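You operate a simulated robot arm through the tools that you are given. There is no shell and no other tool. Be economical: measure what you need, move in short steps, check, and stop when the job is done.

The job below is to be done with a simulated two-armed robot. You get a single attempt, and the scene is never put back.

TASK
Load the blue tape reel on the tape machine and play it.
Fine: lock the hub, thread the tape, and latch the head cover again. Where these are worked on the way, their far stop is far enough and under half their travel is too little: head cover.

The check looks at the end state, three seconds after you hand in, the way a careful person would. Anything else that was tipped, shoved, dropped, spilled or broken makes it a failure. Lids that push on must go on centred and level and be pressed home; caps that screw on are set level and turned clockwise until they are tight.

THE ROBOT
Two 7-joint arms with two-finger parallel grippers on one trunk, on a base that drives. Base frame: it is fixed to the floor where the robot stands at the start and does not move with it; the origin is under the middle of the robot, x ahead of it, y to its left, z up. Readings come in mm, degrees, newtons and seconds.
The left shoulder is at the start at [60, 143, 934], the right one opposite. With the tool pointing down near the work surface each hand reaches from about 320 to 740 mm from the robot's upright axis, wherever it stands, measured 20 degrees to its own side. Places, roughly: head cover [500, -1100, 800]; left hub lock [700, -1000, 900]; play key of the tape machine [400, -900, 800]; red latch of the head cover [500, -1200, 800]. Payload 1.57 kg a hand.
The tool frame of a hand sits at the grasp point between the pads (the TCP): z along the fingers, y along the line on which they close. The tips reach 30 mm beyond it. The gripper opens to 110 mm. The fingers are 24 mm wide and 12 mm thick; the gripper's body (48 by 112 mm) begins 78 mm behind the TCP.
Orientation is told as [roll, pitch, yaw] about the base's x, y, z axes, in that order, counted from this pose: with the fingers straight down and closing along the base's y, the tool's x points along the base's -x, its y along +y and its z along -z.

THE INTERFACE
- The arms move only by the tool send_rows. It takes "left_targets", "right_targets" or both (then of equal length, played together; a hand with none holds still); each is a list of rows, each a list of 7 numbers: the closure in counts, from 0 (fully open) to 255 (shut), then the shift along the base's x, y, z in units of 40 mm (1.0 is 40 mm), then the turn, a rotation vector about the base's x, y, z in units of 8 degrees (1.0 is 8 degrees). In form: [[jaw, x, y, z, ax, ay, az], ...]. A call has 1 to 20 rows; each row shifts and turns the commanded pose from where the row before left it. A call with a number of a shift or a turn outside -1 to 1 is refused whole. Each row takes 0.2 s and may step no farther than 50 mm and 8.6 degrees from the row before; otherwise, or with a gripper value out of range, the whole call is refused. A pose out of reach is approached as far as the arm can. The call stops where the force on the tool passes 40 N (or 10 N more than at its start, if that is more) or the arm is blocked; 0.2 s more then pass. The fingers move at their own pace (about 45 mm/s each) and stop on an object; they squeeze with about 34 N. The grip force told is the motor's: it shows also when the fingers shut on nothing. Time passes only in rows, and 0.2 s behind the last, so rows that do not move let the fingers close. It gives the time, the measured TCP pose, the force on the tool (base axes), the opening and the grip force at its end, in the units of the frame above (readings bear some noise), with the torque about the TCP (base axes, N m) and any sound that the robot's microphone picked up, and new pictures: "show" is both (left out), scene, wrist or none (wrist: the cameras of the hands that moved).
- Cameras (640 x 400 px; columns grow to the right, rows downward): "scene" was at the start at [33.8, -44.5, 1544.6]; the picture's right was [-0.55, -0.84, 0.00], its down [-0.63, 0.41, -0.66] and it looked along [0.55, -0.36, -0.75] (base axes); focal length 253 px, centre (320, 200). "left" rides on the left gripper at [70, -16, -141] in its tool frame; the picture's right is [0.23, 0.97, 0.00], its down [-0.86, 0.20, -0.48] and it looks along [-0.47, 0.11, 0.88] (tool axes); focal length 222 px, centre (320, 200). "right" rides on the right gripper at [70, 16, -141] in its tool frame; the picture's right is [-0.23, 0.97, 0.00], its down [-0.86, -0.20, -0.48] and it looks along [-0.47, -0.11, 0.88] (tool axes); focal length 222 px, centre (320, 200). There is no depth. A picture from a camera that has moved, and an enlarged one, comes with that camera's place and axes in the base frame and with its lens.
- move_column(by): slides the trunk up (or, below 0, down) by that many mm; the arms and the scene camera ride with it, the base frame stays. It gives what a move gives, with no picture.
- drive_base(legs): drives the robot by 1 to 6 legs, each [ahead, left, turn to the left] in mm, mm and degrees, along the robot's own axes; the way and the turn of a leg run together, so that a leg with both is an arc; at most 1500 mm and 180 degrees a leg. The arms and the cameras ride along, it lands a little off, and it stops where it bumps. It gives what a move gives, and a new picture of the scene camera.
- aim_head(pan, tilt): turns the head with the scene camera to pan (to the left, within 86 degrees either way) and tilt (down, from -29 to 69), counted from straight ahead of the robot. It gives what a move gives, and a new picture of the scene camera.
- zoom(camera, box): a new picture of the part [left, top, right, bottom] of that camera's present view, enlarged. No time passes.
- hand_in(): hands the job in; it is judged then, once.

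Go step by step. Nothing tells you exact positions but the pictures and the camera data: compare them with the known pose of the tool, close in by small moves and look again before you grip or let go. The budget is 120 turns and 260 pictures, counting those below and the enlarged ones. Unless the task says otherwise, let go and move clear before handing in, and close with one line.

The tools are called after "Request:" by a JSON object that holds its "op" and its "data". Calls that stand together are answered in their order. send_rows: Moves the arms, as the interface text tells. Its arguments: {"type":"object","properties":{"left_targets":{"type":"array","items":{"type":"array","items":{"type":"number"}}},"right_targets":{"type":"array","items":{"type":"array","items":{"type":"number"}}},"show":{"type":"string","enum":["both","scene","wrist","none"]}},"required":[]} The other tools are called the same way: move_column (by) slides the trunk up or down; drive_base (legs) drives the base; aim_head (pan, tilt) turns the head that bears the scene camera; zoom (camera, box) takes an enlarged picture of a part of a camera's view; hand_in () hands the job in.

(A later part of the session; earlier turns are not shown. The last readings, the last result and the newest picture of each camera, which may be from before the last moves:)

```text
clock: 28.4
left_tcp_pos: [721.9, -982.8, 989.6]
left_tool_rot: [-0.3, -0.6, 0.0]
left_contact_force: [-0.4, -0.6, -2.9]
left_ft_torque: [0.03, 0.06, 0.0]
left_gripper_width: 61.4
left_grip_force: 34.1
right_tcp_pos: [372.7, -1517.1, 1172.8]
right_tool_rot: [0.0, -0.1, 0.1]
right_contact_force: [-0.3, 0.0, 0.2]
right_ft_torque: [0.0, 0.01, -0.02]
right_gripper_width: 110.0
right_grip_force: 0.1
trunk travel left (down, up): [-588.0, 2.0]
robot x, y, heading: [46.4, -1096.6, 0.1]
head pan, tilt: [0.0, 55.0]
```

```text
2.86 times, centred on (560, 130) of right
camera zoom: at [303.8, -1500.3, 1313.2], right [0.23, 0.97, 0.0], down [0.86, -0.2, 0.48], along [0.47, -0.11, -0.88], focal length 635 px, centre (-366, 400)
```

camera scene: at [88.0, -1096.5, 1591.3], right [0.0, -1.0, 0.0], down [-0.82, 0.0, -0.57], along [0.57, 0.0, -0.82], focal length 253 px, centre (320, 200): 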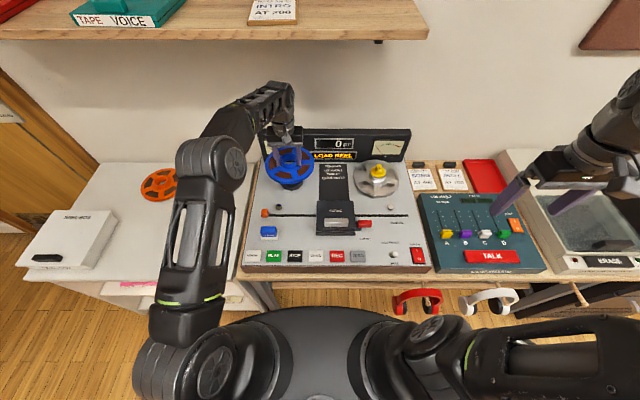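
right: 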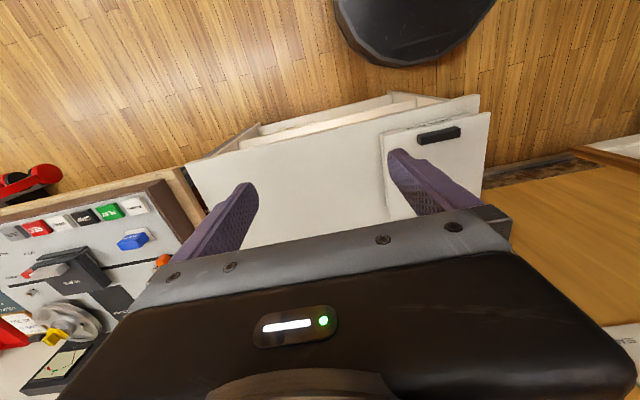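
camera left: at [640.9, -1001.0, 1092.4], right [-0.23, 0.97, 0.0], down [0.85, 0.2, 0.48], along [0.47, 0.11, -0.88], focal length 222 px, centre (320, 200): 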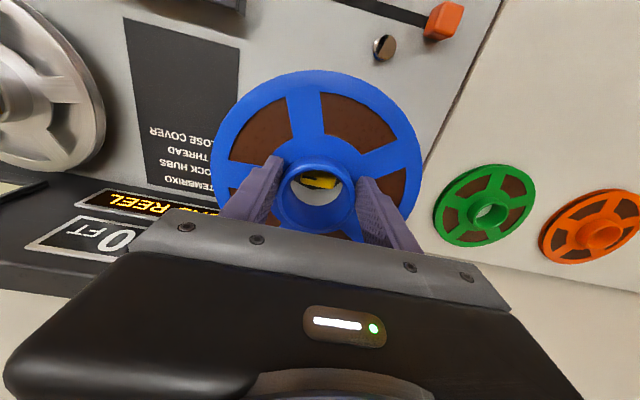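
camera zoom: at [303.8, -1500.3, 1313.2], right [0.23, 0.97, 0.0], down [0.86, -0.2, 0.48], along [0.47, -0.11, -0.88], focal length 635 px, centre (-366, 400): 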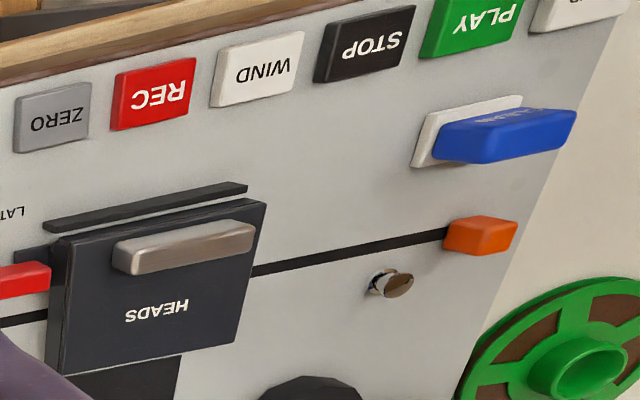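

I'll shift the reel 130 mm left so the wrist camera can see the spindle without obstruction.

Request:
{"op": "send_rows", "data": {"left_targets": [[255, -0.3, 1, 0, 0, 0.07, 0], [255, -0.2, 1, 0, 0, 0, 0], [255, 0, 1, 0, 0, 0, 0], [255, 0, 0.25, 0, 0, 0, 0], [255, 0, 0, 0, 0, 0, 0]], "show": "none"}}

Request:
{"op": "zoom", "data": {"camera": "left", "box": [0, 60, 320, 260]}}

Request:
{"op": "zoom", "data": {"camera": "right", "box": [480, 120, 640, 260]}}

Request:
{"op": "zoom", "data": {"camera": "scene", "box": [240, 120, 400, 220]}}

```text
clock: 29.6
left_tcp_pos: [701.9, -854.7, 990.1]
left_tool_rot: [-0.2, 0.0, 0.1]
left_contact_force: [0.7, 0.1, -2.8]
left_ft_torque: [-0.02, 0.05, 0.0]
left_gripper_width: 61.1
left_grip_force: 34.4
right_tcp_pos: [373.2, -1518.0, 1173.6]
right_tool_rot: [0.0, 0.0, 0.1]
right_contact_force: [0.3, 0.3, -0.6]
right_ft_torque: [-0.01, 0.0, 0.0]
right_gripper_width: 109.9
right_grip_force: 0.1
trunk travel left (down, up): [-588.0, 2.0]
robot x, y, heading: [49.0, -1097.9, 0.2]
head pan, tilt: [0.0, 55.0]
```

```text
2.00 times, centred on (160, 160) of left
camera zoom: at [632.0, -871.4, 1130.0], right [-0.23, 0.97, -0.01], down [0.85, 0.2, 0.48], along [0.47, 0.1, -0.88], focal length 444 px, centre (640, 280)
```

zoom: 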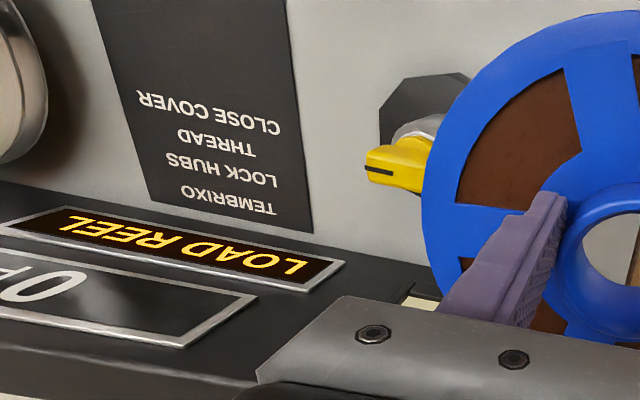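

```text
2.86 times, centred on (560, 190) of right
camera zoom: at [303.5, -1500.1, 1313.3], right [0.23, 0.97, 0.0], down [0.86, -0.2, 0.48], along [0.47, -0.11, -0.88], focal length 635 px, centre (-366, 229)
```

zoom: 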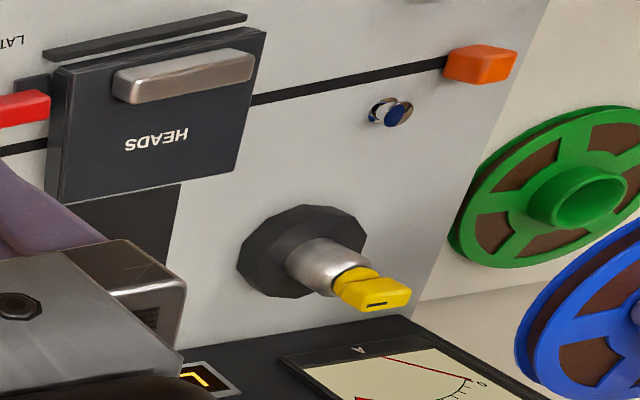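

```text
4.00 times, centred on (320, 170) of scene
camera zoom: at [87.8, -1096.7, 1591.3], right [0.0, -1.0, 0.0], down [-0.82, 0.0, -0.57], along [0.57, 0.0, -0.82], focal length 1011 px, centre (320, 320)
```

zoom: 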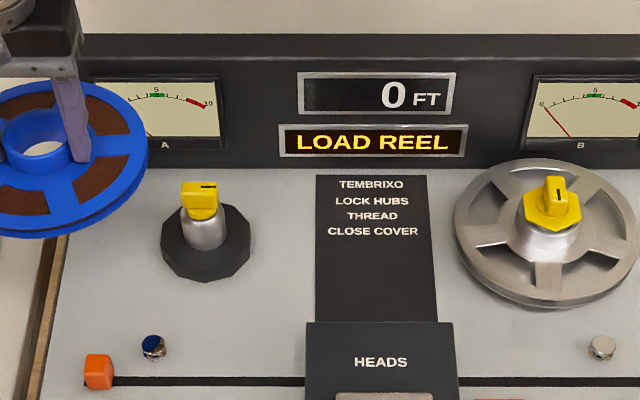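

I need a cleaner look at the reel in the grip and the spindle to pin the geometry down.

Request:
{"op": "zoom", "data": {"camera": "left", "box": [265, 130, 375, 215]}}

Request:
{"op": "zoom", "data": {"camera": "right", "box": [520, 150, 640, 250]}}

Request:
{"op": "zoom", "data": {"camera": "left", "box": [160, 80, 280, 170]}}

```text
4.71 times, centred on (320, 172) of left
camera zoom: at [632.0, -871.4, 1130.0], right [-0.23, 0.97, -0.01], down [0.85, 0.2, 0.48], along [0.47, 0.1, -0.88], focal length 1045 px, centre (320, 329)
```

zoom: 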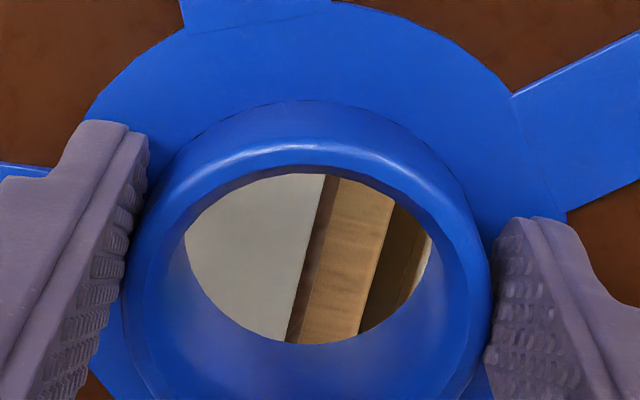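

```text
4.00 times, centred on (580, 200) of right
camera zoom: at [303.5, -1500.1, 1313.3], right [0.23, 0.97, 0.0], down [0.86, -0.2, 0.48], along [0.47, -0.11, -0.88], focal length 888 px, centre (-720, 200)
```

zoom: 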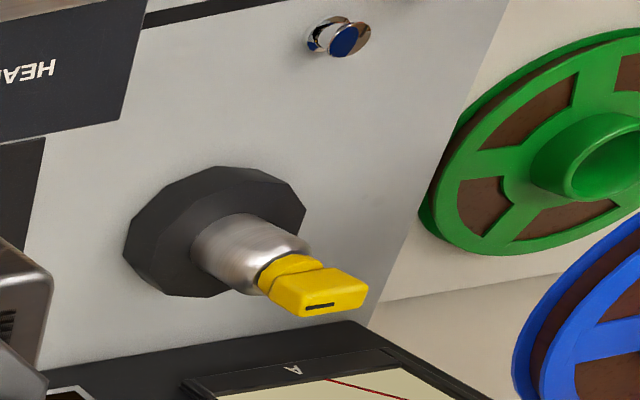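

```text
4.44 times, centred on (220, 125) of left
camera zoom: at [632.0, -871.4, 1130.0], right [-0.23, 0.97, -0.01], down [0.85, 0.2, 0.48], along [0.47, 0.1, -0.88], focal length 987 px, centre (764, 533)
```

zoom: 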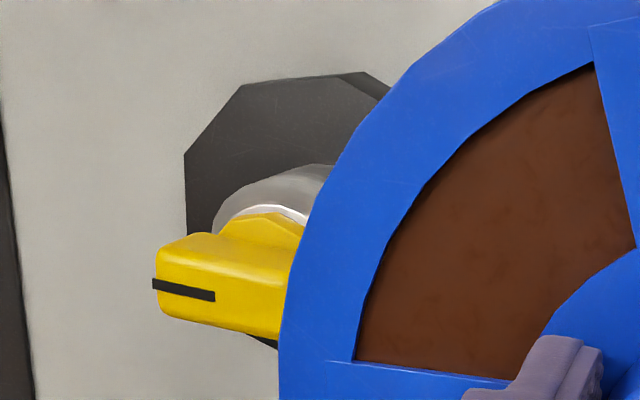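

Careful modelling shows the boss sits about 12 mm ahead of the TCP in the grip, with its top 17 mm and its bottom 49 mm below the TCP. So the earlier touch was the reel rim on the meter hood. The spindle is at about (729,-983), so the TCP target is (716.5,-983).

Request:
{"op": "send_rows", "data": {"left_targets": [[255, 0.1, -0.8, 0, 0, 0, 0], [255, 0.1, -0.8, 0, 0, 0, 0], [255, 0.1, -0.8, 0, 0, 0, 0], [255, 0.06, -0.8, -0.3, 0, 0, 0], [255, 0, 0, -0.6, 0, 0, 0], [255, 0, 0, 0, 0, 0, 0]], "show": "none"}}

Request:
{"op": "zoom", "data": {"camera": "left", "box": [265, 130, 375, 215]}}

Request:
{"op": "zoom", "data": {"camera": "right", "box": [480, 120, 640, 260]}}

```text
clock: 31.0
left_tcp_pos: [715.1, -981.3, 952.5]
left_tool_rot: [-0.2, -0.1, 0.1]
left_contact_force: [1.0, -1.0, -3.4]
left_ft_torque: [0.03, 0.04, 0.01]
left_gripper_width: 61.4
left_grip_force: 34.1
right_tcp_pos: [372.3, -1517.2, 1172.8]
right_tool_rot: [0.0, 0.1, 0.1]
right_contact_force: [0.3, -0.6, -0.8]
right_ft_torque: [-0.01, 0.0, 0.0]
right_gripper_width: 110.2
right_grip_force: 0.0
trunk travel left (down, up): [-588.0, 2.0]
robot x, y, heading: [45.4, -1097.0, -0.2]
head pan, tilt: [0.0, 55.0]
```

```text
4.71 times, centred on (320, 172) of left
camera zoom: at [645.5, -998.4, 1093.1], right [-0.23, 0.97, 0.0], down [0.85, 0.2, 0.48], along [0.47, 0.1, -0.88], focal length 1045 px, centre (320, 329)
```

zoom: 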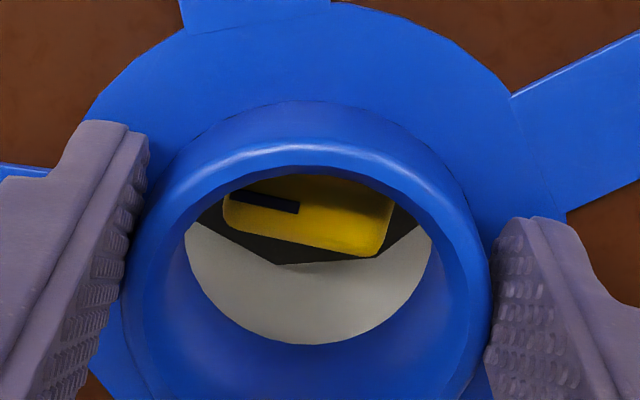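

```text
2.86 times, centred on (560, 190) of right
camera zoom: at [303.2, -1500.8, 1313.2], right [0.23, 0.97, 0.0], down [0.86, -0.2, 0.48], along [0.47, -0.11, -0.88], focal length 635 px, centre (-366, 229)
```

zoom: 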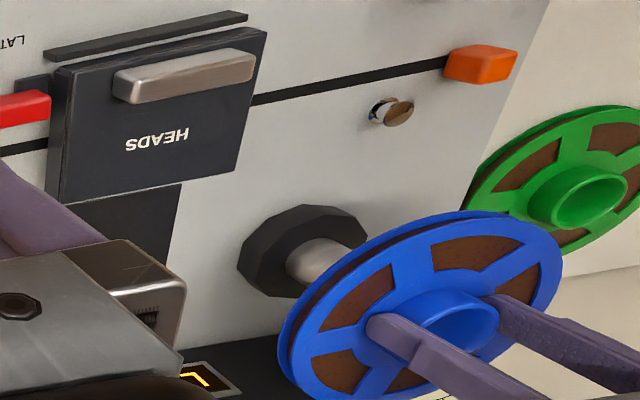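

The cap and bore line up within about 1 mm. Lowering over the cap.

Request:
{"op": "send_rows", "data": {"left_targets": [[255, 0, 0, -0.25, 0, 0, 0], [255, 0, 0, -0.25, 0, 0, 0], [255, 0, 0, -0.25, 0, 0, 0], [255, 0, 0, -0.15, 0, 0, 0], [255, 0, 0, 0, 0, 0, 0]], "show": "none"}}

Request:
{"op": "zoom", "data": {"camera": "left", "box": [265, 130, 375, 215]}}

Request:
{"op": "zoom", "data": {"camera": "right", "box": [480, 120, 640, 260]}}

```text
clock: 32.2
left_tcp_pos: [714.1, -981.5, 917.2]
left_tool_rot: [-0.2, -0.1, 0.1]
left_contact_force: [-0.5, -0.3, -3.2]
left_ft_torque: [0.01, 0.02, 0.02]
left_gripper_width: 61.2
left_grip_force: 33.6
right_tcp_pos: [372.3, -1517.4, 1173.4]
right_tool_rot: [0.0, 0.1, 0.1]
right_contact_force: [0.7, -0.3, -0.3]
right_ft_torque: [-0.04, 0.01, 0.0]
right_gripper_width: 110.0
right_grip_force: 0.0
trunk travel left (down, up): [-588.0, 2.0]
robot x, y, heading: [47.2, -1094.7, 0.1]
head pan, tilt: [0.0, 55.0]
```

```text
4.71 times, centred on (320, 172) of left
camera zoom: at [645.6, -997.9, 1057.2], right [-0.23, 0.97, -0.01], down [0.85, 0.2, 0.48], along [0.47, 0.1, -0.88], focal length 1045 px, centre (320, 329)
```

zoom: 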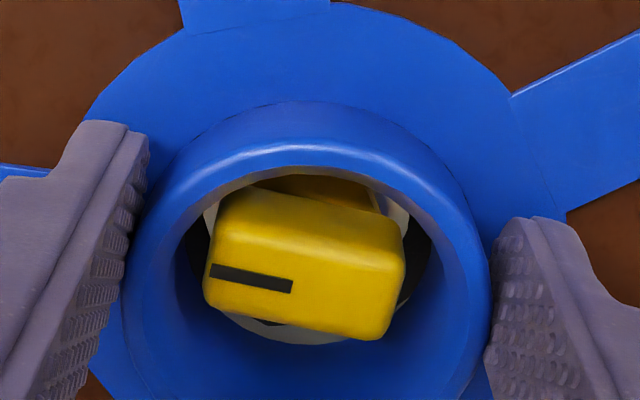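

```text
2.86 times, centred on (560, 190) of right
camera zoom: at [303.4, -1500.5, 1313.2], right [0.23, 0.97, 0.0], down [0.86, -0.2, 0.48], along [0.47, -0.11, -0.88], focal length 635 px, centre (-366, 229)
```

zoom: 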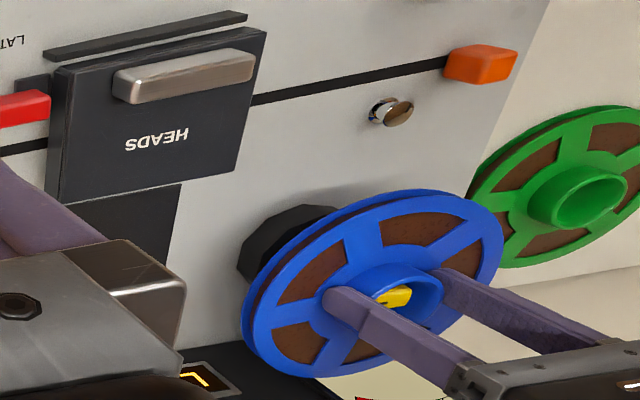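

Request:
{"op": "send_rows", "data": {"left_targets": [[255, 0.05, 0, -0.2, 0, 0, 0], [255, 0, 0, -0.2, 0, 0, 0], [255, 0, 0, -0.2, 0, 0, 0], [255, 0, 0, -0.2, 0, 0, 0], [255, 0, 0, 0, 0, 0, 0]], "show": "none"}}

Request:
{"op": "zoom", "data": {"camera": "left", "box": [265, 130, 375, 215]}}

Request:
{"op": "zoom", "data": {"camera": "right", "box": [480, 120, 640, 260]}}

```text
clock: 33.4
left_tcp_pos: [716.2, -981.9, 885.6]
left_tool_rot: [-0.3, -0.1, 0.1]
left_contact_force: [-3.7, -2.4, -2.4]
left_ft_torque: [-0.08, 0.1, -0.04]
left_gripper_width: 61.1
left_grip_force: 34.0
right_tcp_pos: [371.8, -1516.6, 1173.9]
right_tool_rot: [0.1, 0.0, 0.1]
right_contact_force: [-0.5, -0.5, -0.3]
right_ft_torque: [-0.01, -0.02, 0.05]
right_gripper_width: 110.1
right_grip_force: 0.1
trunk travel left (down, up): [-588.0, 2.0]
robot x, y, heading: [45.8, -1095.9, 0.1]
head pan, tilt: [0.0, 55.0]
```

```text
4.71 times, centred on (320, 172) of left
camera zoom: at [647.9, -998.1, 1025.8], right [-0.23, 0.97, -0.01], down [0.86, 0.2, 0.48], along [0.47, 0.1, -0.88], focal length 1045 px, centre (320, 329)
```

zoom: 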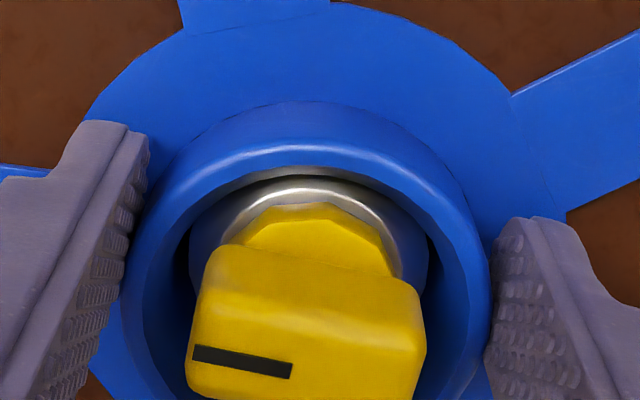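

```text
2.86 times, centred on (560, 190) of right
camera zoom: at [303.0, -1500.7, 1313.2], right [0.23, 0.97, 0.0], down [0.86, -0.2, 0.48], along [0.47, -0.11, -0.88], focal length 635 px, centre (-366, 229)
```

zoom: 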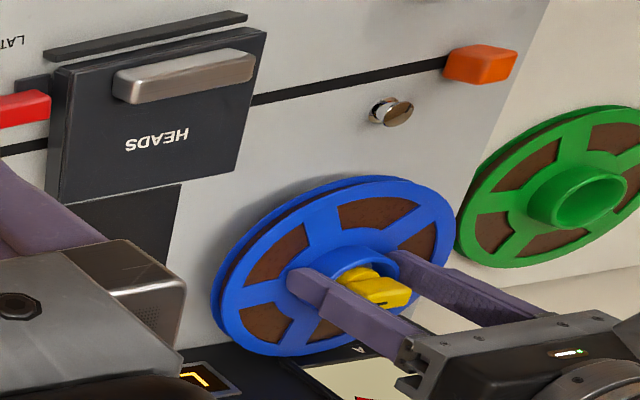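

Slight side force (−x, −y), so I'll ease that way and continue down until it seats.

Request:
{"op": "send_rows", "data": {"left_targets": [[255, -0.04, -0.03, -0.1, 0, 0, 0], [255, 0, 0, -0.15, 0, 0, 0], [255, 0, 0, -0.15, 0, 0, 0], [255, 0, 0, -0.1, 0, 0, 0], [255, 0, 0, 0, 0, 0, 0]], "show": "wrist"}}

```text
clock: 34.4
left_tcp_pos: [717.4, -983.5, 876.2]
left_tool_rot: [-0.3, -0.5, 0.1]
left_contact_force: [-10.5, 0.3, 17.9]
left_ft_torque: [0.79, 0.77, 0.0]
left_gripper_width: 61.1
left_grip_force: 34.1
right_tcp_pos: [370.4, -1518.3, 1172.9]
right_tool_rot: [0.0, -0.2, 0.0]
right_contact_force: [0.3, -0.1, 0.0]
right_ft_torque: [0.01, 0.05, 0.01]
right_gripper_width: 109.9
right_grip_force: 0.0
trunk travel left (down, up): [-588.0, 2.0]
robot x, y, heading: [46.6, -1093.6, -0.1]
head pan, tilt: [0.0, 55.0]
stopped in row 4 (left hand): the force on the tool passed its limit (the readings are from after the stop); the commanded pose is now the measured one
camera left: at [645.9, -999.3, 1015.7], right [-0.23, 0.97, -0.01], down [0.85, 0.2, 0.49], along [0.48, 0.11, -0.87], focal length 222 px, centre (320, 200)
```

left: 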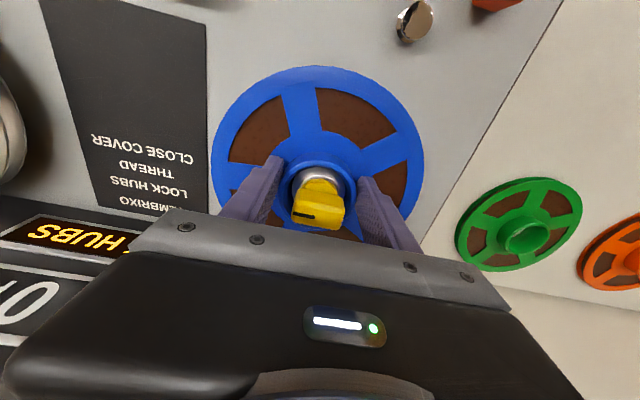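

The display changed to "LOCK HUBS", so the reel is on the spindle. I'll release gently and check that it's level and seated.

Request:
{"op": "send_rows", "data": {"left_targets": [[130, 0, 0, 0.05, 0, 0, 0], [60, 0, 0, 0, 0, 0, 0], [60, 0, 0, 0, 0, 0, 0], [60, 0, 0, 0, 0, 0, 0]], "show": "wrist"}}

Request:
{"op": "zoom", "data": {"camera": "right", "box": [480, 120, 640, 260]}}

Request:
{"op": "zoom", "data": {"camera": "scene", "box": [240, 120, 400, 220]}}

```text
clock: 35.4
left_tcp_pos: [720.2, -983.3, 876.2]
left_tool_rot: [-0.2, -0.6, 0.0]
left_contact_force: [3.0, -5.0, 12.0]
left_ft_torque: [0.33, 0.07, -0.03]
left_gripper_width: 78.4
left_grip_force: 0.0
right_tcp_pos: [371.3, -1517.7, 1173.3]
right_tool_rot: [0.1, -0.1, 0.1]
right_contact_force: [0.0, 0.0, 0.2]
right_ft_torque: [0.0, 0.01, 0.05]
right_gripper_width: 109.8
right_grip_force: 0.0
trunk travel left (down, up): [-588.0, 2.0]
robot x, y, heading: [47.5, -1093.7, 0.2]
head pan, tilt: [0.0, 55.0]
camera left: at [648.2, -1000.0, 1015.8], right [-0.23, 0.97, -0.01], down [0.85, 0.2, 0.49], along [0.48, 0.11, -0.87], focal length 222 px, centre (320, 200)
```

left: 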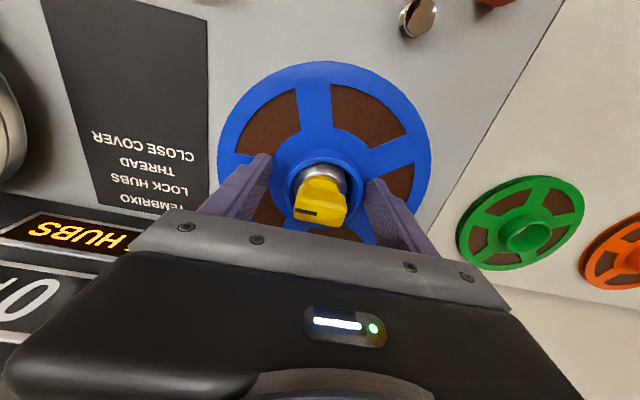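

```text
2.86 times, centred on (560, 190) of right
camera zoom: at [302.5, -1501.4, 1313.2], right [0.23, 0.97, 0.0], down [0.85, -0.2, 0.48], along [0.47, -0.11, -0.88], focal length 635 px, centre (-366, 229)
```

zoom: 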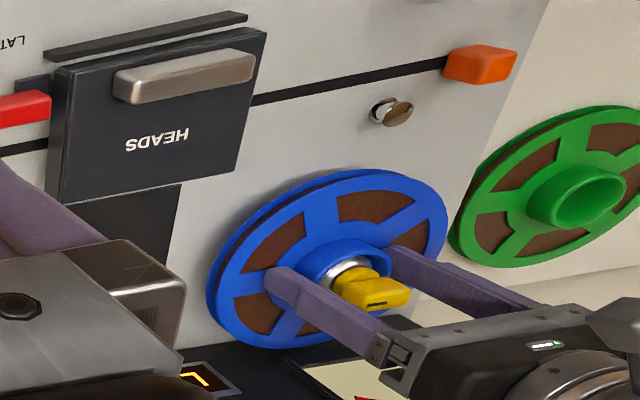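

```text
4.00 times, centred on (320, 170) of scene
camera zoom: at [86.6, -1098.3, 1591.4], right [0.0, -1.0, 0.0], down [-0.82, 0.0, -0.57], along [0.57, 0.0, -0.82], focal length 1011 px, centre (320, 320)
```

zoom: 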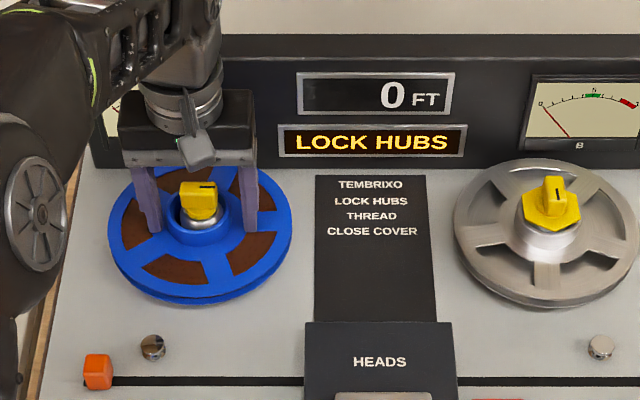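

Request:
{"op": "send_rows", "data": {"left_targets": [[40, 0, 0, 0.3, 0, 0, 0], [0, 0, 0, 0.5, 0, 0, 0], [0, 0, 0, 0.8, 0, 0, 0], [0, 0, 0, 0.6, 0, 0.07, 0], [0, 0, 0, 0, 0, 0, 0]], "show": "wrist"}}

Request:
{"op": "zoom", "data": {"camera": "right", "box": [480, 120, 640, 260]}}

Request:
{"op": "zoom", "data": {"camera": "left", "box": [240, 80, 400, 200]}}

```text
clock: 36.6
left_tcp_pos: [720.5, -981.9, 963.2]
left_tool_rot: [-0.3, 0.0, 0.1]
left_contact_force: [0.4, -0.1, -0.1]
left_ft_torque: [0.0, 0.01, 0.04]
left_gripper_width: 109.9
left_grip_force: 0.0
right_tcp_pos: [371.8, -1518.1, 1173.3]
right_tool_rot: [-0.1, 0.0, 0.1]
right_contact_force: [0.5, 0.1, -0.3]
right_ft_torque: [0.02, -0.02, 0.01]
right_gripper_width: 109.9
right_grip_force: 0.0
trunk travel left (down, up): [-588.0, 2.0]
robot x, y, heading: [48.1, -1094.8, 0.1]
head pan, tilt: [0.0, 55.0]
camera left: at [650.3, -998.6, 1103.6], right [-0.23, 0.97, -0.01], down [0.85, 0.2, 0.48], along [0.47, 0.11, -0.88], focal length 222 px, centre (320, 200)
```

left: 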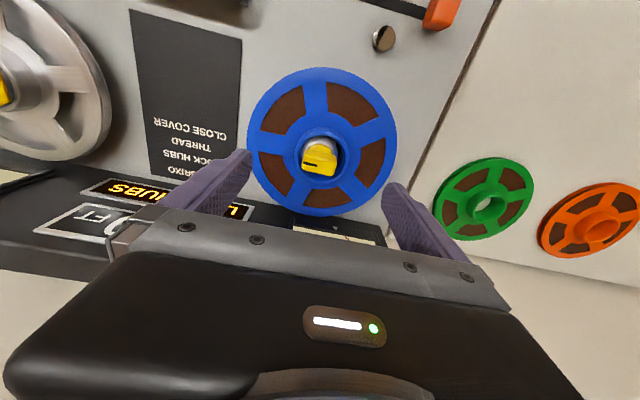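

```text
2.86 times, centred on (560, 190) of right
camera zoom: at [303.3, -1500.4, 1313.3], right [0.23, 0.97, 0.0], down [0.86, -0.2, 0.48], along [0.47, -0.11, -0.88], focal length 635 px, centre (-366, 229)
```

zoom: 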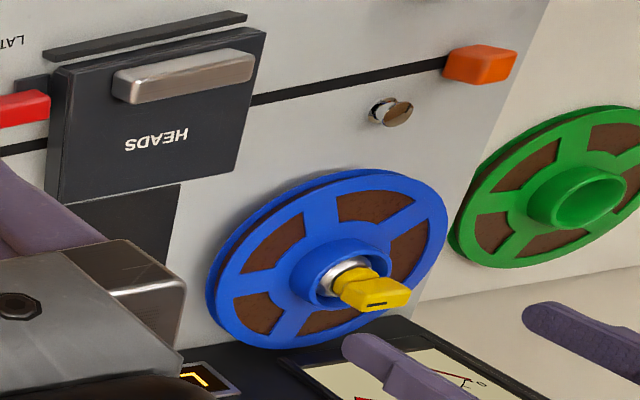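

```text
3.33 times, centred on (320, 140) of left
camera zoom: at [650.3, -998.6, 1103.6], right [-0.23, 0.97, -0.01], down [0.85, 0.2, 0.48], along [0.47, 0.11, -0.88], focal length 740 px, centre (320, 400)
```

zoom: 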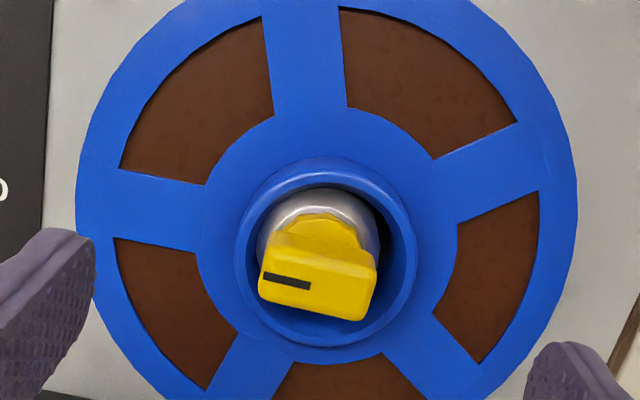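

The reel is seated flat. By analogy with the right hub (mark toward the front), the left lock should turn 90° clockwise. I'll pre-rotate the tool +90° and centre it over the handle.

Request:
{"op": "send_rows", "data": {"left_targets": [[160, 0.1, 0, 0, 0, 0, 1], [160, 0.1, -0.04, 0, 0, 0, 1], [160, 0.03, 0, 0, 0, 0, 1], [160, 0, 0, 0, 0, 0, 1], [160, 0, 0, 0, 0, 0, 1], [160, 0, 0, 0, 0, 0, 1], [160, 0, 0, 0, 0, 0, 1], [160, 0, 0, 0, 0, 0, 1], [160, 0, 0, 0, 0, 0, 1], [160, 0, 0, 0, 0, 0, 1], [160, 0, 0, 0, 0, 0, 1], [160, 0, 0, 0, 0, 0, 0.25], [160, 0, 0, 0, 0, 0, 0]]}}

```text
clock: 39.4
left_tcp_pos: [727.8, -983.2, 962.7]
left_tool_rot: [-0.3, 0.0, 90.1]
left_contact_force: [0.1, 0.0, 0.0]
left_ft_torque: [0.01, 0.02, 0.01]
left_gripper_width: 41.2
left_grip_force: 0.0
right_tcp_pos: [372.3, -1517.8, 1171.6]
right_tool_rot: [0.0, 0.0, 0.0]
right_contact_force: [-0.1, -0.5, 0.5]
right_ft_torque: [0.02, -0.04, -0.02]
right_gripper_width: 110.1
right_grip_force: 0.0
trunk travel left (down, up): [-588.0, 2.0]
robot x, y, heading: [46.7, -1099.2, 0.3]
head pan, tilt: [0.0, 55.0]
camera scene: at [87.4, -1097.1, 1591.3], right [0.0, -1.0, 0.0], down [-0.82, 0.0, -0.57], along [0.57, 0.0, -0.82], focal length 253 px, centre (320, 200)
camera left: at [743.8, -1054.5, 1103.7], right [-0.97, -0.23, -0.01], down [-0.21, 0.85, 0.48], along [-0.11, 0.47, -0.88], focal length 222 px, centre (320, 200)
```

scene: 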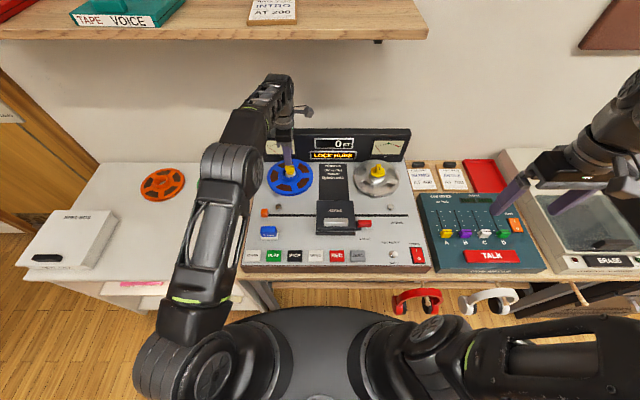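
left: 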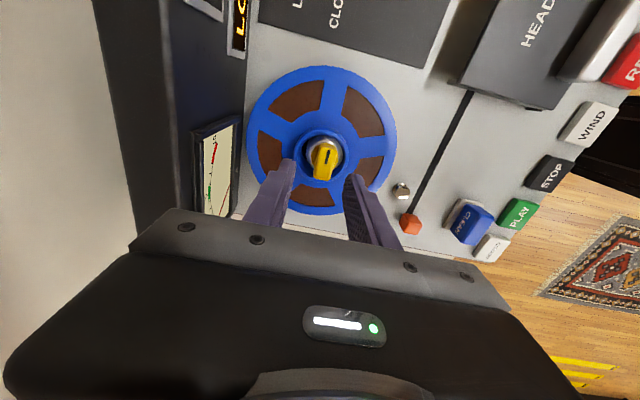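

Request:
{"op": "zoom", "data": {"camera": "left", "box": [265, 110, 385, 200]}}

```text
4.44 times, centred on (325, 155) of left
camera zoom: at [743.8, -1054.5, 1103.7], right [-0.97, -0.23, -0.01], down [-0.21, 0.85, 0.48], along [-0.11, 0.47, -0.88], focal length 987 px, centre (298, 400)
```

zoom: 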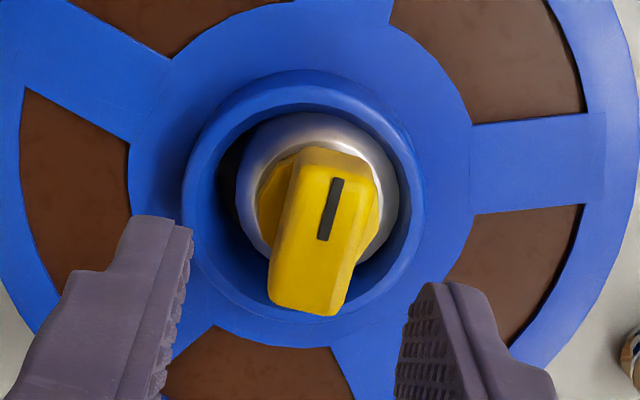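

Handle sits about 5 mm toward −x of the TCP. I'll correct and go down partway.

Request:
{"op": "send_rows", "data": {"left_targets": [[160, -0.12, -0.03, -0.4, 0, 0, 0], [160, 0, 0, -0.6, 0, 0, 0], [160, 0, 0, 0, 0, 0, 0]], "show": "none"}}

Request:
{"op": "zoom", "data": {"camera": "left", "box": [265, 110, 385, 200]}}

Request:
{"op": "zoom", "data": {"camera": "right", "box": [480, 120, 640, 260]}}

```text
clock: 40.2
left_tcp_pos: [723.8, -985.3, 923.2]
left_tool_rot: [-0.3, -0.1, 90.1]
left_contact_force: [-0.1, 0.2, 0.1]
left_ft_torque: [-0.02, 0.0, 0.0]
left_gripper_width: 41.0
left_grip_force: 0.0
right_tcp_pos: [372.0, -1516.8, 1173.2]
right_tool_rot: [-0.1, 0.1, 0.2]
right_contact_force: [-0.5, -0.3, 0.1]
right_ft_torque: [0.01, -0.04, -0.03]
right_gripper_width: 110.1
right_grip_force: 0.1
trunk travel left (down, up): [-588.0, 2.0]
robot x, y, heading: [49.8, -1096.9, -0.2]
head pan, tilt: [0.0, 55.0]
```

```text
4.44 times, centred on (325, 155) of left
camera zoom: at [739.5, -1055.4, 1064.0], right [-0.97, -0.23, -0.01], down [-0.2, 0.85, 0.48], along [-0.11, 0.47, -0.88], focal length 987 px, centre (298, 400)
```

zoom: 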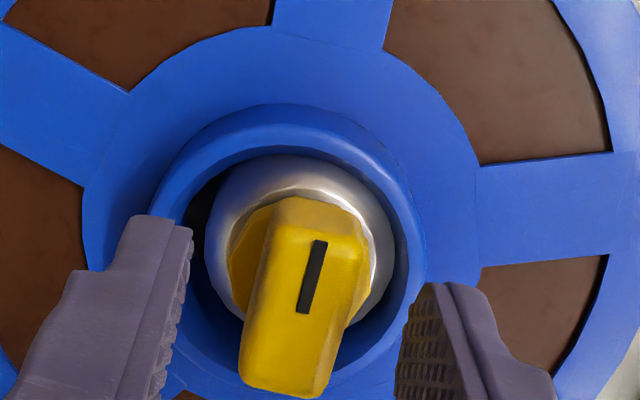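

```text
2.86 times, centred on (560, 190) of right
camera zoom: at [303.0, -1500.4, 1313.3], right [0.23, 0.97, 0.0], down [0.86, -0.2, 0.48], along [0.47, -0.11, -0.88], focal length 635 px, centre (-366, 229)
```

zoom: 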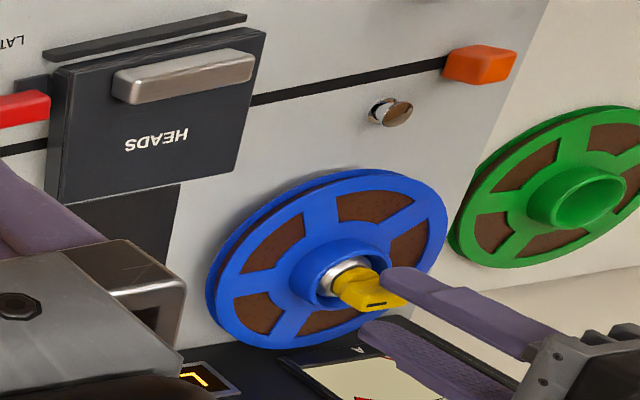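

Request:
{"op": "send_rows", "data": {"left_targets": [[160, 0, -0.05, -0.25, 0, 0, 0], [160, 0, 0, -0.25, 0, 0, 0], [160, 0, 0, 0, 0, 0, 0], [255, 0, 0, 0, 0, 0, 0], [255, 0, 0, 0, 0, 0, 0], [255, 0, 0, 0, 0, 0, 0]], "show": "none"}}

Request:
{"op": "zoom", "data": {"camera": "left", "box": [265, 110, 385, 200]}}

Request:
{"op": "zoom", "data": {"camera": "right", "box": [480, 120, 640, 260]}}

```text
clock: 41.6
left_tcp_pos: [721.8, -986.9, 901.5]
left_tool_rot: [-0.2, 0.1, 90.2]
left_contact_force: [-2.7, -0.1, -1.2]
left_ft_torque: [-0.07, 0.11, -0.01]
left_gripper_width: 28.5
left_grip_force: 33.2
right_tcp_pos: [371.2, -1516.7, 1172.1]
right_tool_rot: [0.0, 0.1, 0.1]
right_contact_force: [-0.8, 1.0, -0.4]
right_ft_torque: [0.0, -0.01, -0.02]
right_gripper_width: 110.0
right_grip_force: 0.0
trunk travel left (down, up): [-588.0, 2.0]
robot x, y, heading: [44.2, -1096.7, 0.2]
head pan, tilt: [0.0, 55.0]
```

```text
4.44 times, centred on (325, 155) of left
camera zoom: at [738.7, -1057.5, 1042.8], right [-0.97, -0.23, 0.0], down [-0.2, 0.85, 0.48], along [-0.11, 0.47, -0.88], focal length 987 px, centre (298, 400)
```

zoom: 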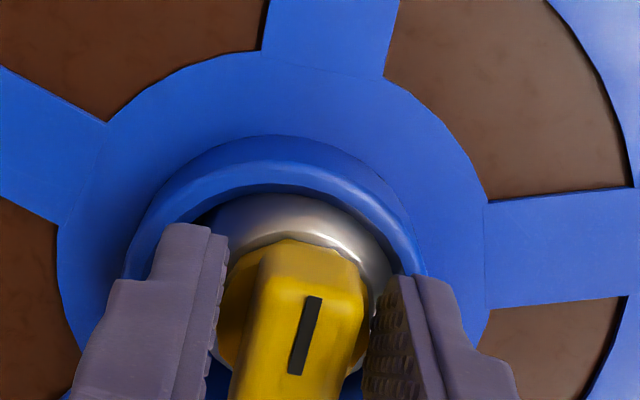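

```text
2.86 times, centred on (560, 190) of right
camera zoom: at [302.9, -1500.4, 1313.3], right [0.23, 0.97, 0.0], down [0.86, -0.2, 0.48], along [0.47, -0.11, -0.88], focal length 635 px, centre (-366, 229)
```

zoom: 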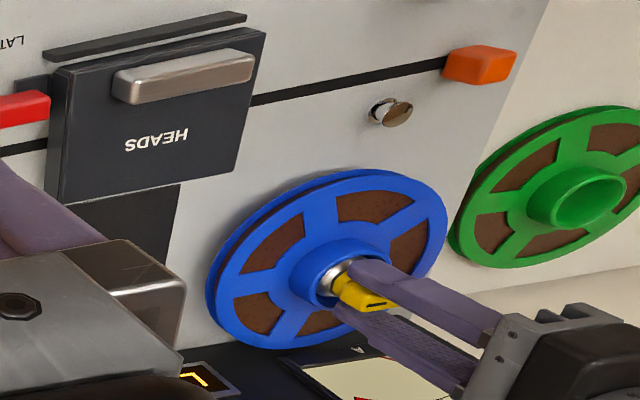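

The jaws stopped at 28.5 mm on the hex collar below the handle. I'll open, rise 9 mm and grip the handle itself.

Request:
{"op": "send_rows", "data": {"left_targets": [[160, 0, 0, 0, 0, 0, 0], [160, 0, 0, 0.22, 0, 0, 0], [160, 0, 0, 0, 0, 0, 0], [255, 0, 0, 0, 0, 0, 0], [255, 0, 0, 0, 0, 0, 0], [255, 0, 0, 0, 0, 0, 0]], "show": "none"}}

Request:
{"op": "zoom", "data": {"camera": "left", "box": [265, 110, 385, 200]}}

```text
clock: 43.0
left_tcp_pos: [723.1, -987.2, 910.9]
left_tool_rot: [-0.3, 0.0, 90.1]
left_contact_force: [-2.9, -0.4, 1.5]
left_ft_torque: [0.07, 0.52, 0.0]
left_gripper_width: 18.1
left_grip_force: 27.3
right_tcp_pos: [371.7, -1517.3, 1173.5]
right_tool_rot: [0.0, 0.1, 0.0]
right_contact_force: [-0.1, 0.1, 0.2]
right_ft_torque: [0.0, 0.02, -0.01]
right_gripper_width: 110.1
right_grip_force: 0.0
trunk travel left (down, up): [-588.0, 2.0]
robot x, y, heading: [46.8, -1095.9, -0.0]
head pan, tilt: [0.0, 55.0]
```

```text
4.44 times, centred on (325, 155) of left
camera zoom: at [738.7, -1057.4, 1051.8], right [-0.97, -0.23, 0.0], down [-0.2, 0.85, 0.48], along [-0.11, 0.47, -0.88], focal length 987 px, centre (298, 400)
```

zoom: 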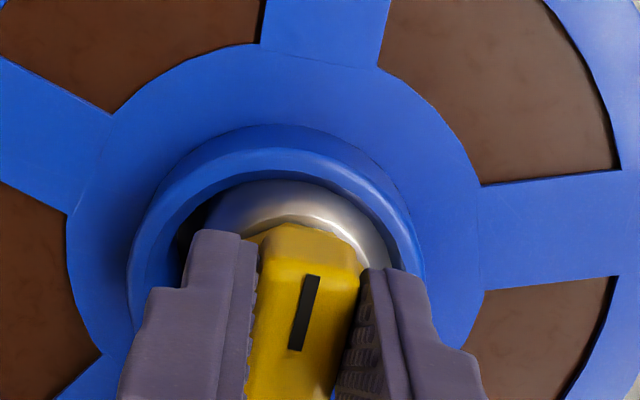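

Handle is gripped (18 mm). Turning clockwise, the first 32° as a test.

Request:
{"op": "send_rows", "data": {"left_targets": [[255, 0, 0, 0, 0, 0, -1], [255, 0, 0, 0, 0, 0, -1], [255, 0, 0, 0, 0, 0, -1], [255, 0, 0, 0, 0, 0, -1], [255, 0, 0, 0, 0, 0, 0]], "show": "none"}}

Request:
{"op": "zoom", "data": {"camera": "left", "box": [265, 110, 385, 200]}}

```text
clock: 44.2
left_tcp_pos: [721.0, -985.8, 912.0]
left_tool_rot: [-0.1, 0.1, 58.1]
left_contact_force: [-20.9, 2.4, -3.6]
left_ft_torque: [0.95, 0.08, 0.07]
left_gripper_width: 18.1
left_grip_force: 32.8
right_tcp_pos: [369.7, -1517.1, 1173.3]
right_tool_rot: [0.0, -0.2, 0.1]
right_contact_force: [0.5, -0.2, 0.4]
right_ft_torque: [-0.01, -0.01, -0.01]
right_gripper_width: 109.9
right_grip_force: 0.0
trunk travel left (down, up): [-588.0, 2.0]
robot x, y, heading: [48.9, -1096.8, 0.1]
head pan, tilt: [0.0, 55.0]
```

```text
4.44 times, centred on (325, 155) of left
camera zoom: at [697.6, -1054.6, 1051.8], right [-0.95, 0.32, 0.0], down [0.28, 0.83, 0.48], along [0.15, 0.45, -0.88], focal length 987 px, centre (298, 400)
```

zoom: 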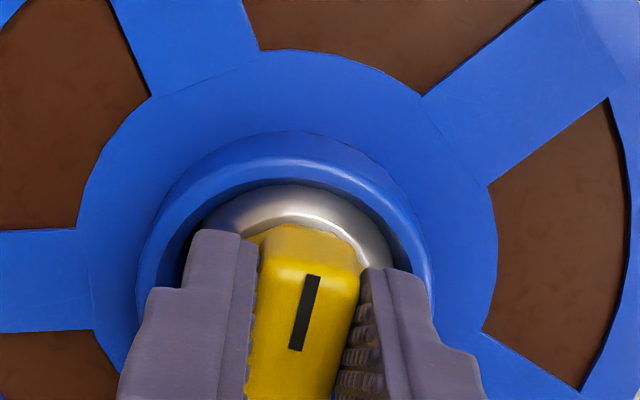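

Request:
{"op": "send_rows", "data": {"left_targets": [[255, -0.05, 0, 0, 0, 0, -0.5], [255, -0.02, 0, 0, 0, 0, -1], [255, 0, 0, 0, 0, 0, -1], [255, 0, 0, 0, 0, 0, -1], [255, 0, 0, 0, 0, 0, 0]], "show": "none"}}

```text
clock: 45.4
left_tcp_pos: [718.6, -985.6, 911.4]
left_tool_rot: [-0.1, 0.1, 30.1]
left_contact_force: [-19.1, 9.5, -10.5]
left_ft_torque: [0.87, -0.16, 0.06]
left_gripper_width: 17.9
left_grip_force: 32.5
right_tcp_pos: [370.6, -1515.2, 1173.5]
right_tool_rot: [-0.1, -0.1, 0.1]
right_contact_force: [0.1, 0.2, 0.3]
right_ft_torque: [0.0, -0.01, -0.04]
right_gripper_width: 109.7
right_grip_force: 0.0
trunk travel left (down, up): [-588.0, 2.0]
robot x, y, heading: [42.5, -1093.3, 0.1]
head pan, tilt: [0.0, 55.0]
```

Request:
{"op": "send_rows", "data": {"left_targets": [[255, -0.06, 0.03, 0.03, 0, 0, -0.5], [255, -0.02, 0, 0, 0, 0, -1], [255, 0, 0, 0, 0, 0, -1], [255, 0, 0, 0, 0, 0, -1], [255, 0, 0, 0, 0, 0, -0.3], [255, 0, 0, 0, 0, 0, 0]]}}

Request:
{"op": "zoom", "data": {"camera": "scene", "box": [240, 120, 400, 220]}}

```text
clock: 46.8
left_tcp_pos: [718.1, -982.1, 911.6]
left_tool_rot: [-0.2, 0.1, -0.2]
left_contact_force: [-3.6, 18.4, -18.1]
left_ft_torque: [0.71, 0.03, 0.05]
left_gripper_width: 17.8
left_grip_force: 32.7
right_tcp_pos: [373.5, -1514.9, 1173.8]
right_tool_rot: [-0.1, 0.0, 0.1]
right_contact_force: [-0.4, -0.5, 0.1]
right_ft_torque: [-0.03, 0.0, 0.0]
right_gripper_width: 110.0
right_grip_force: 0.1
trunk travel left (down, up): [-588.0, 2.0]
robot x, y, heading: [44.9, -1095.0, 0.1]
head pan, tilt: [0.0, 55.0]
camera scene: at [89.0, -1094.3, 1591.3], right [0.0, -1.0, 0.0], down [-0.82, 0.0, -0.57], along [0.57, 0.0, -0.82], focal length 253 px, centre (320, 200)
camera left: at [649.2, -998.8, 1052.0], right [-0.22, 0.97, 0.0], down [0.86, 0.2, 0.48], along [0.47, 0.1, -0.88], focal length 222 px, centre (320, 200)
```

scene: 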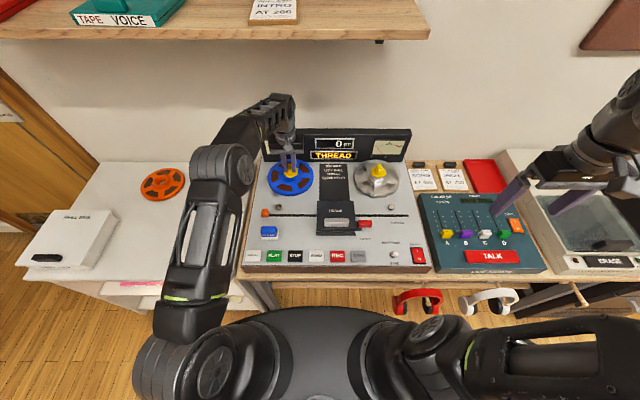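
left: 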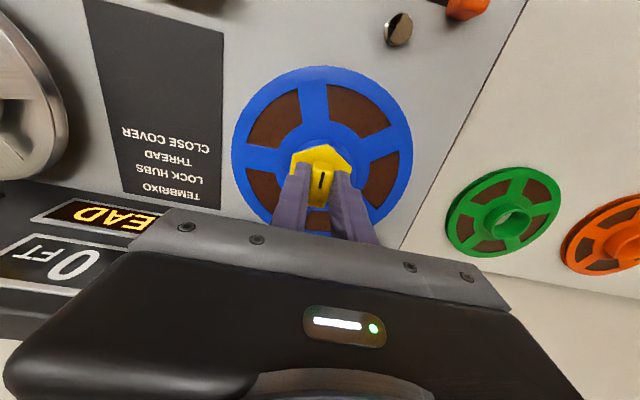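

```text
4.00 times, centred on (320, 170) of scene
camera zoom: at [89.0, -1094.3, 1591.3], right [0.0, -1.0, 0.0], down [-0.82, 0.0, -0.57], along [0.57, 0.0, -0.82], focal length 1011 px, centre (320, 320)
```

zoom: 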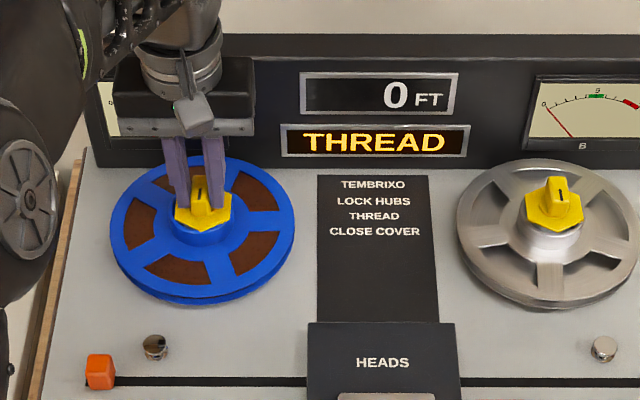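

The hub is locked and the display reads "THREAD". I'll release, raise the left hand and park it to the left, then zoom on the head cover and latch.

Request:
{"op": "send_rows", "data": {"left_targets": [[160, 0, 0, 0, 0, 0, 0], [120, 0, 0, 0, 0, 0, 0], [120, 0, 0, 0.4, 0, 0, 0], [120, 0, 0, 0.8, 0, 0, 0], [120, 0, 0, 1, 0, 0, 0], [120, -0.8, 0.5, 0.5, 0, 0, 0], [120, -1, 0.7, 0, 0, 0, 0], [120, -1, 0.7, 0, 0, 0, 0], [120, -1, 0.7, 0, 0, 0, 0], [120, -1, 0.7, 0, 0, 0, 0], [120, -1, 0.7, 0, 0, 0, 0], [120, -1, 0.5, 0, 0, 0, 0]]}}

Request:
{"op": "zoom", "data": {"camera": "scene", "box": [250, 170, 410, 270]}}

Request:
{"op": "zoom", "data": {"camera": "right", "box": [400, 60, 640, 220]}}

```text
clock: 49.4
left_tcp_pos: [442.5, -805.6, 1020.2]
left_tool_rot: [-0.3, -0.1, -0.3]
left_contact_force: [-0.7, -0.5, 0.1]
left_ft_torque: [0.0, -0.02, 0.0]
left_gripper_width: 58.1
left_grip_force: 0.1
right_tcp_pos: [370.5, -1517.4, 1172.7]
right_tool_rot: [0.0, -0.1, 0.2]
right_contact_force: [-1.1, 0.1, -0.9]
right_ft_torque: [-0.02, -0.01, 0.04]
right_gripper_width: 110.0
right_grip_force: 0.1
trunk travel left (down, up): [-588.0, 2.0]
robot x, y, heading: [44.3, -1096.2, 0.2]
head pan, tilt: [0.0, 55.0]
camera scene: at [85.9, -1096.7, 1591.4], right [0.0, -1.0, 0.0], down [-0.82, 0.0, -0.57], along [0.57, 0.0, -0.82], focal length 253 px, centre (320, 200)
camera left: at [373.0, -821.3, 1160.4], right [-0.22, 0.97, -0.01], down [0.86, 0.2, 0.48], along [0.47, 0.1, -0.88], focal length 222 px, centre (320, 200)
```

scene: 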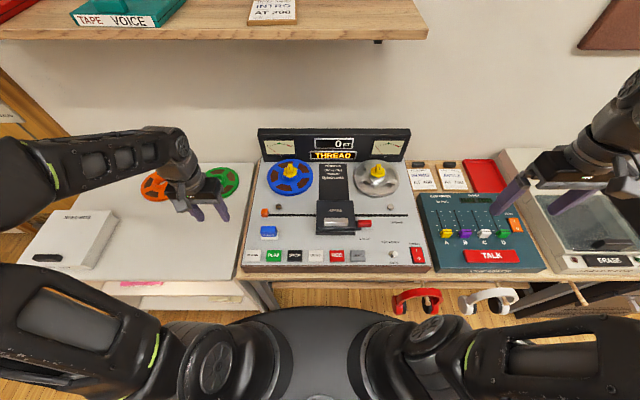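
left: 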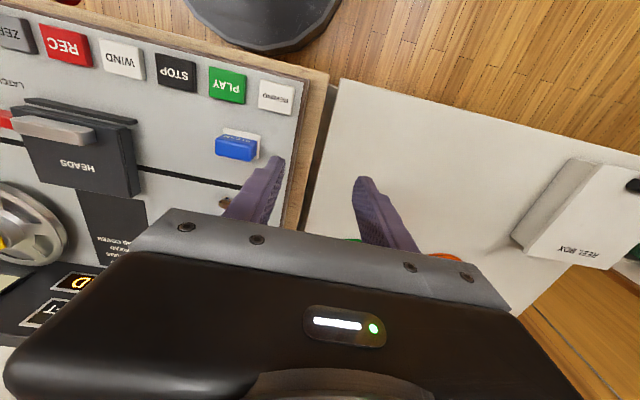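

```text
4.00 times, centred on (330, 220) of scene
camera zoom: at [85.9, -1096.7, 1591.4], right [0.0, -1.0, 0.0], down [-0.82, 0.0, -0.57], along [0.57, 0.0, -0.82], focal length 1011 px, centre (280, 120)
```

zoom: 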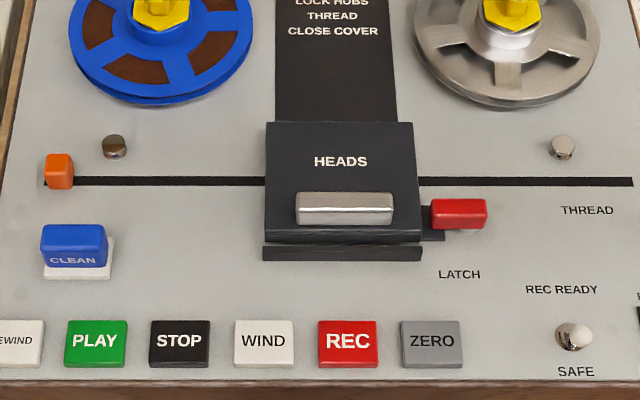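

```text
2.50 times, centred on (520, 140) of right
camera zoom: at [301.8, -1500.1, 1313.7], right [0.23, 0.97, 0.0], down [0.85, -0.2, 0.48], along [0.47, -0.11, -0.88], focal length 555 px, centre (-180, 350)
```

zoom: 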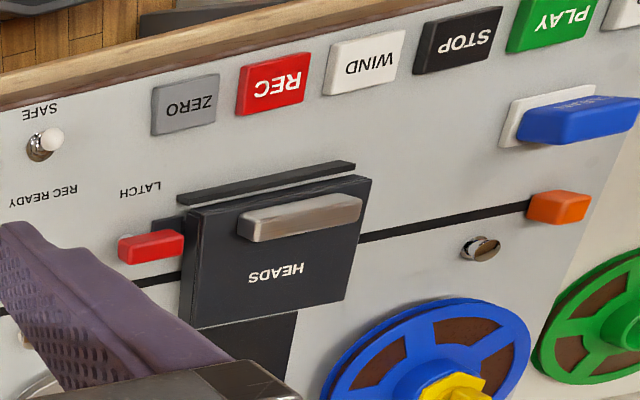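

The red latch is near (521,−1252,835) and looks like a bolt sliding sideways. I'll bring the right hand over it with the fingers turned to close along x.

Request:
{"op": "send_rows", "data": {"right_targets": [[120, 0.3, 0.55, -0.4, 0, 0, -1], [120, 0.3, 0.55, -0.5, 0, 0, -1], [120, 0.3, 0.55, -0.5, 0, 0, -1], [120, 0.3, 0.55, -0.5, 0, 0, -1], [120, 0.3, 0.55, -0.5, 0, 0, -1], [120, 0.3, 0.55, -0.5, 0, 0, -1], [120, 0.3, 0.55, -0.5, 0, 0, -1], [120, 0.3, 0.55, -0.5, 0, 0, -1], [120, 0.3, 0.55, -0.5, 0, 0, -1], [120, 0.3, 0.55, -0.5, 0, 0, -1], [120, 0.3, 0.55, -0.5, 0, 0, -1], [120, 0.45, 0.55, -0.5, 0, 0, -0.25], [120, 0, 0, 0, 0, 0, 0]]}}

```text
clock: 52.2
left_tcp_pos: [443.6, -806.7, 1019.8]
left_tool_rot: [-0.3, 0.0, -0.4]
left_contact_force: [0.0, -0.3, -0.6]
left_ft_torque: [0.02, -0.01, -0.01]
left_gripper_width: 58.0
left_grip_force: 0.1
right_tcp_pos: [520.0, -1253.0, 937.2]
right_tool_rot: [0.0, 0.0, -90.0]
right_contact_force: [0.3, 0.1, -0.8]
right_ft_torque: [0.01, -0.02, 0.01]
right_gripper_width: 58.1
right_grip_force: 0.0
trunk travel left (down, up): [-588.0, 2.0]
robot x, y, heading: [47.5, -1096.9, 0.2]
head pan, tilt: [0.0, 55.0]
camera scene: at [86.8, -1097.4, 1591.4], right [0.0, -1.0, 0.0], down [-0.82, 0.0, -0.57], along [0.57, 0.0, -0.82], focal length 253 px, centre (320, 200)
camera right: at [537.6, -1182.4, 1077.7], right [0.97, -0.23, 0.0], down [-0.2, -0.86, 0.48], along [-0.11, -0.47, -0.88], focal length 222 px, centre (320, 200)
```

scene: 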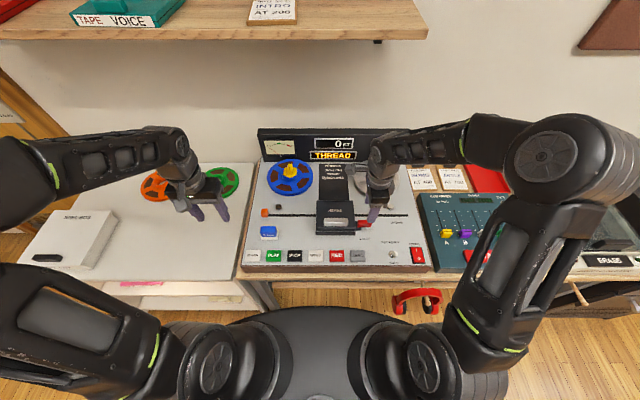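
right: 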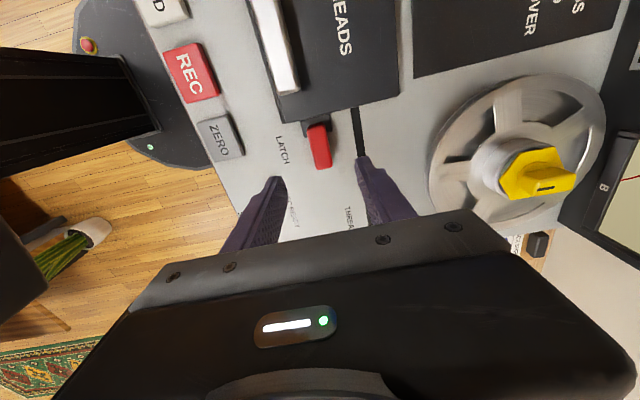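

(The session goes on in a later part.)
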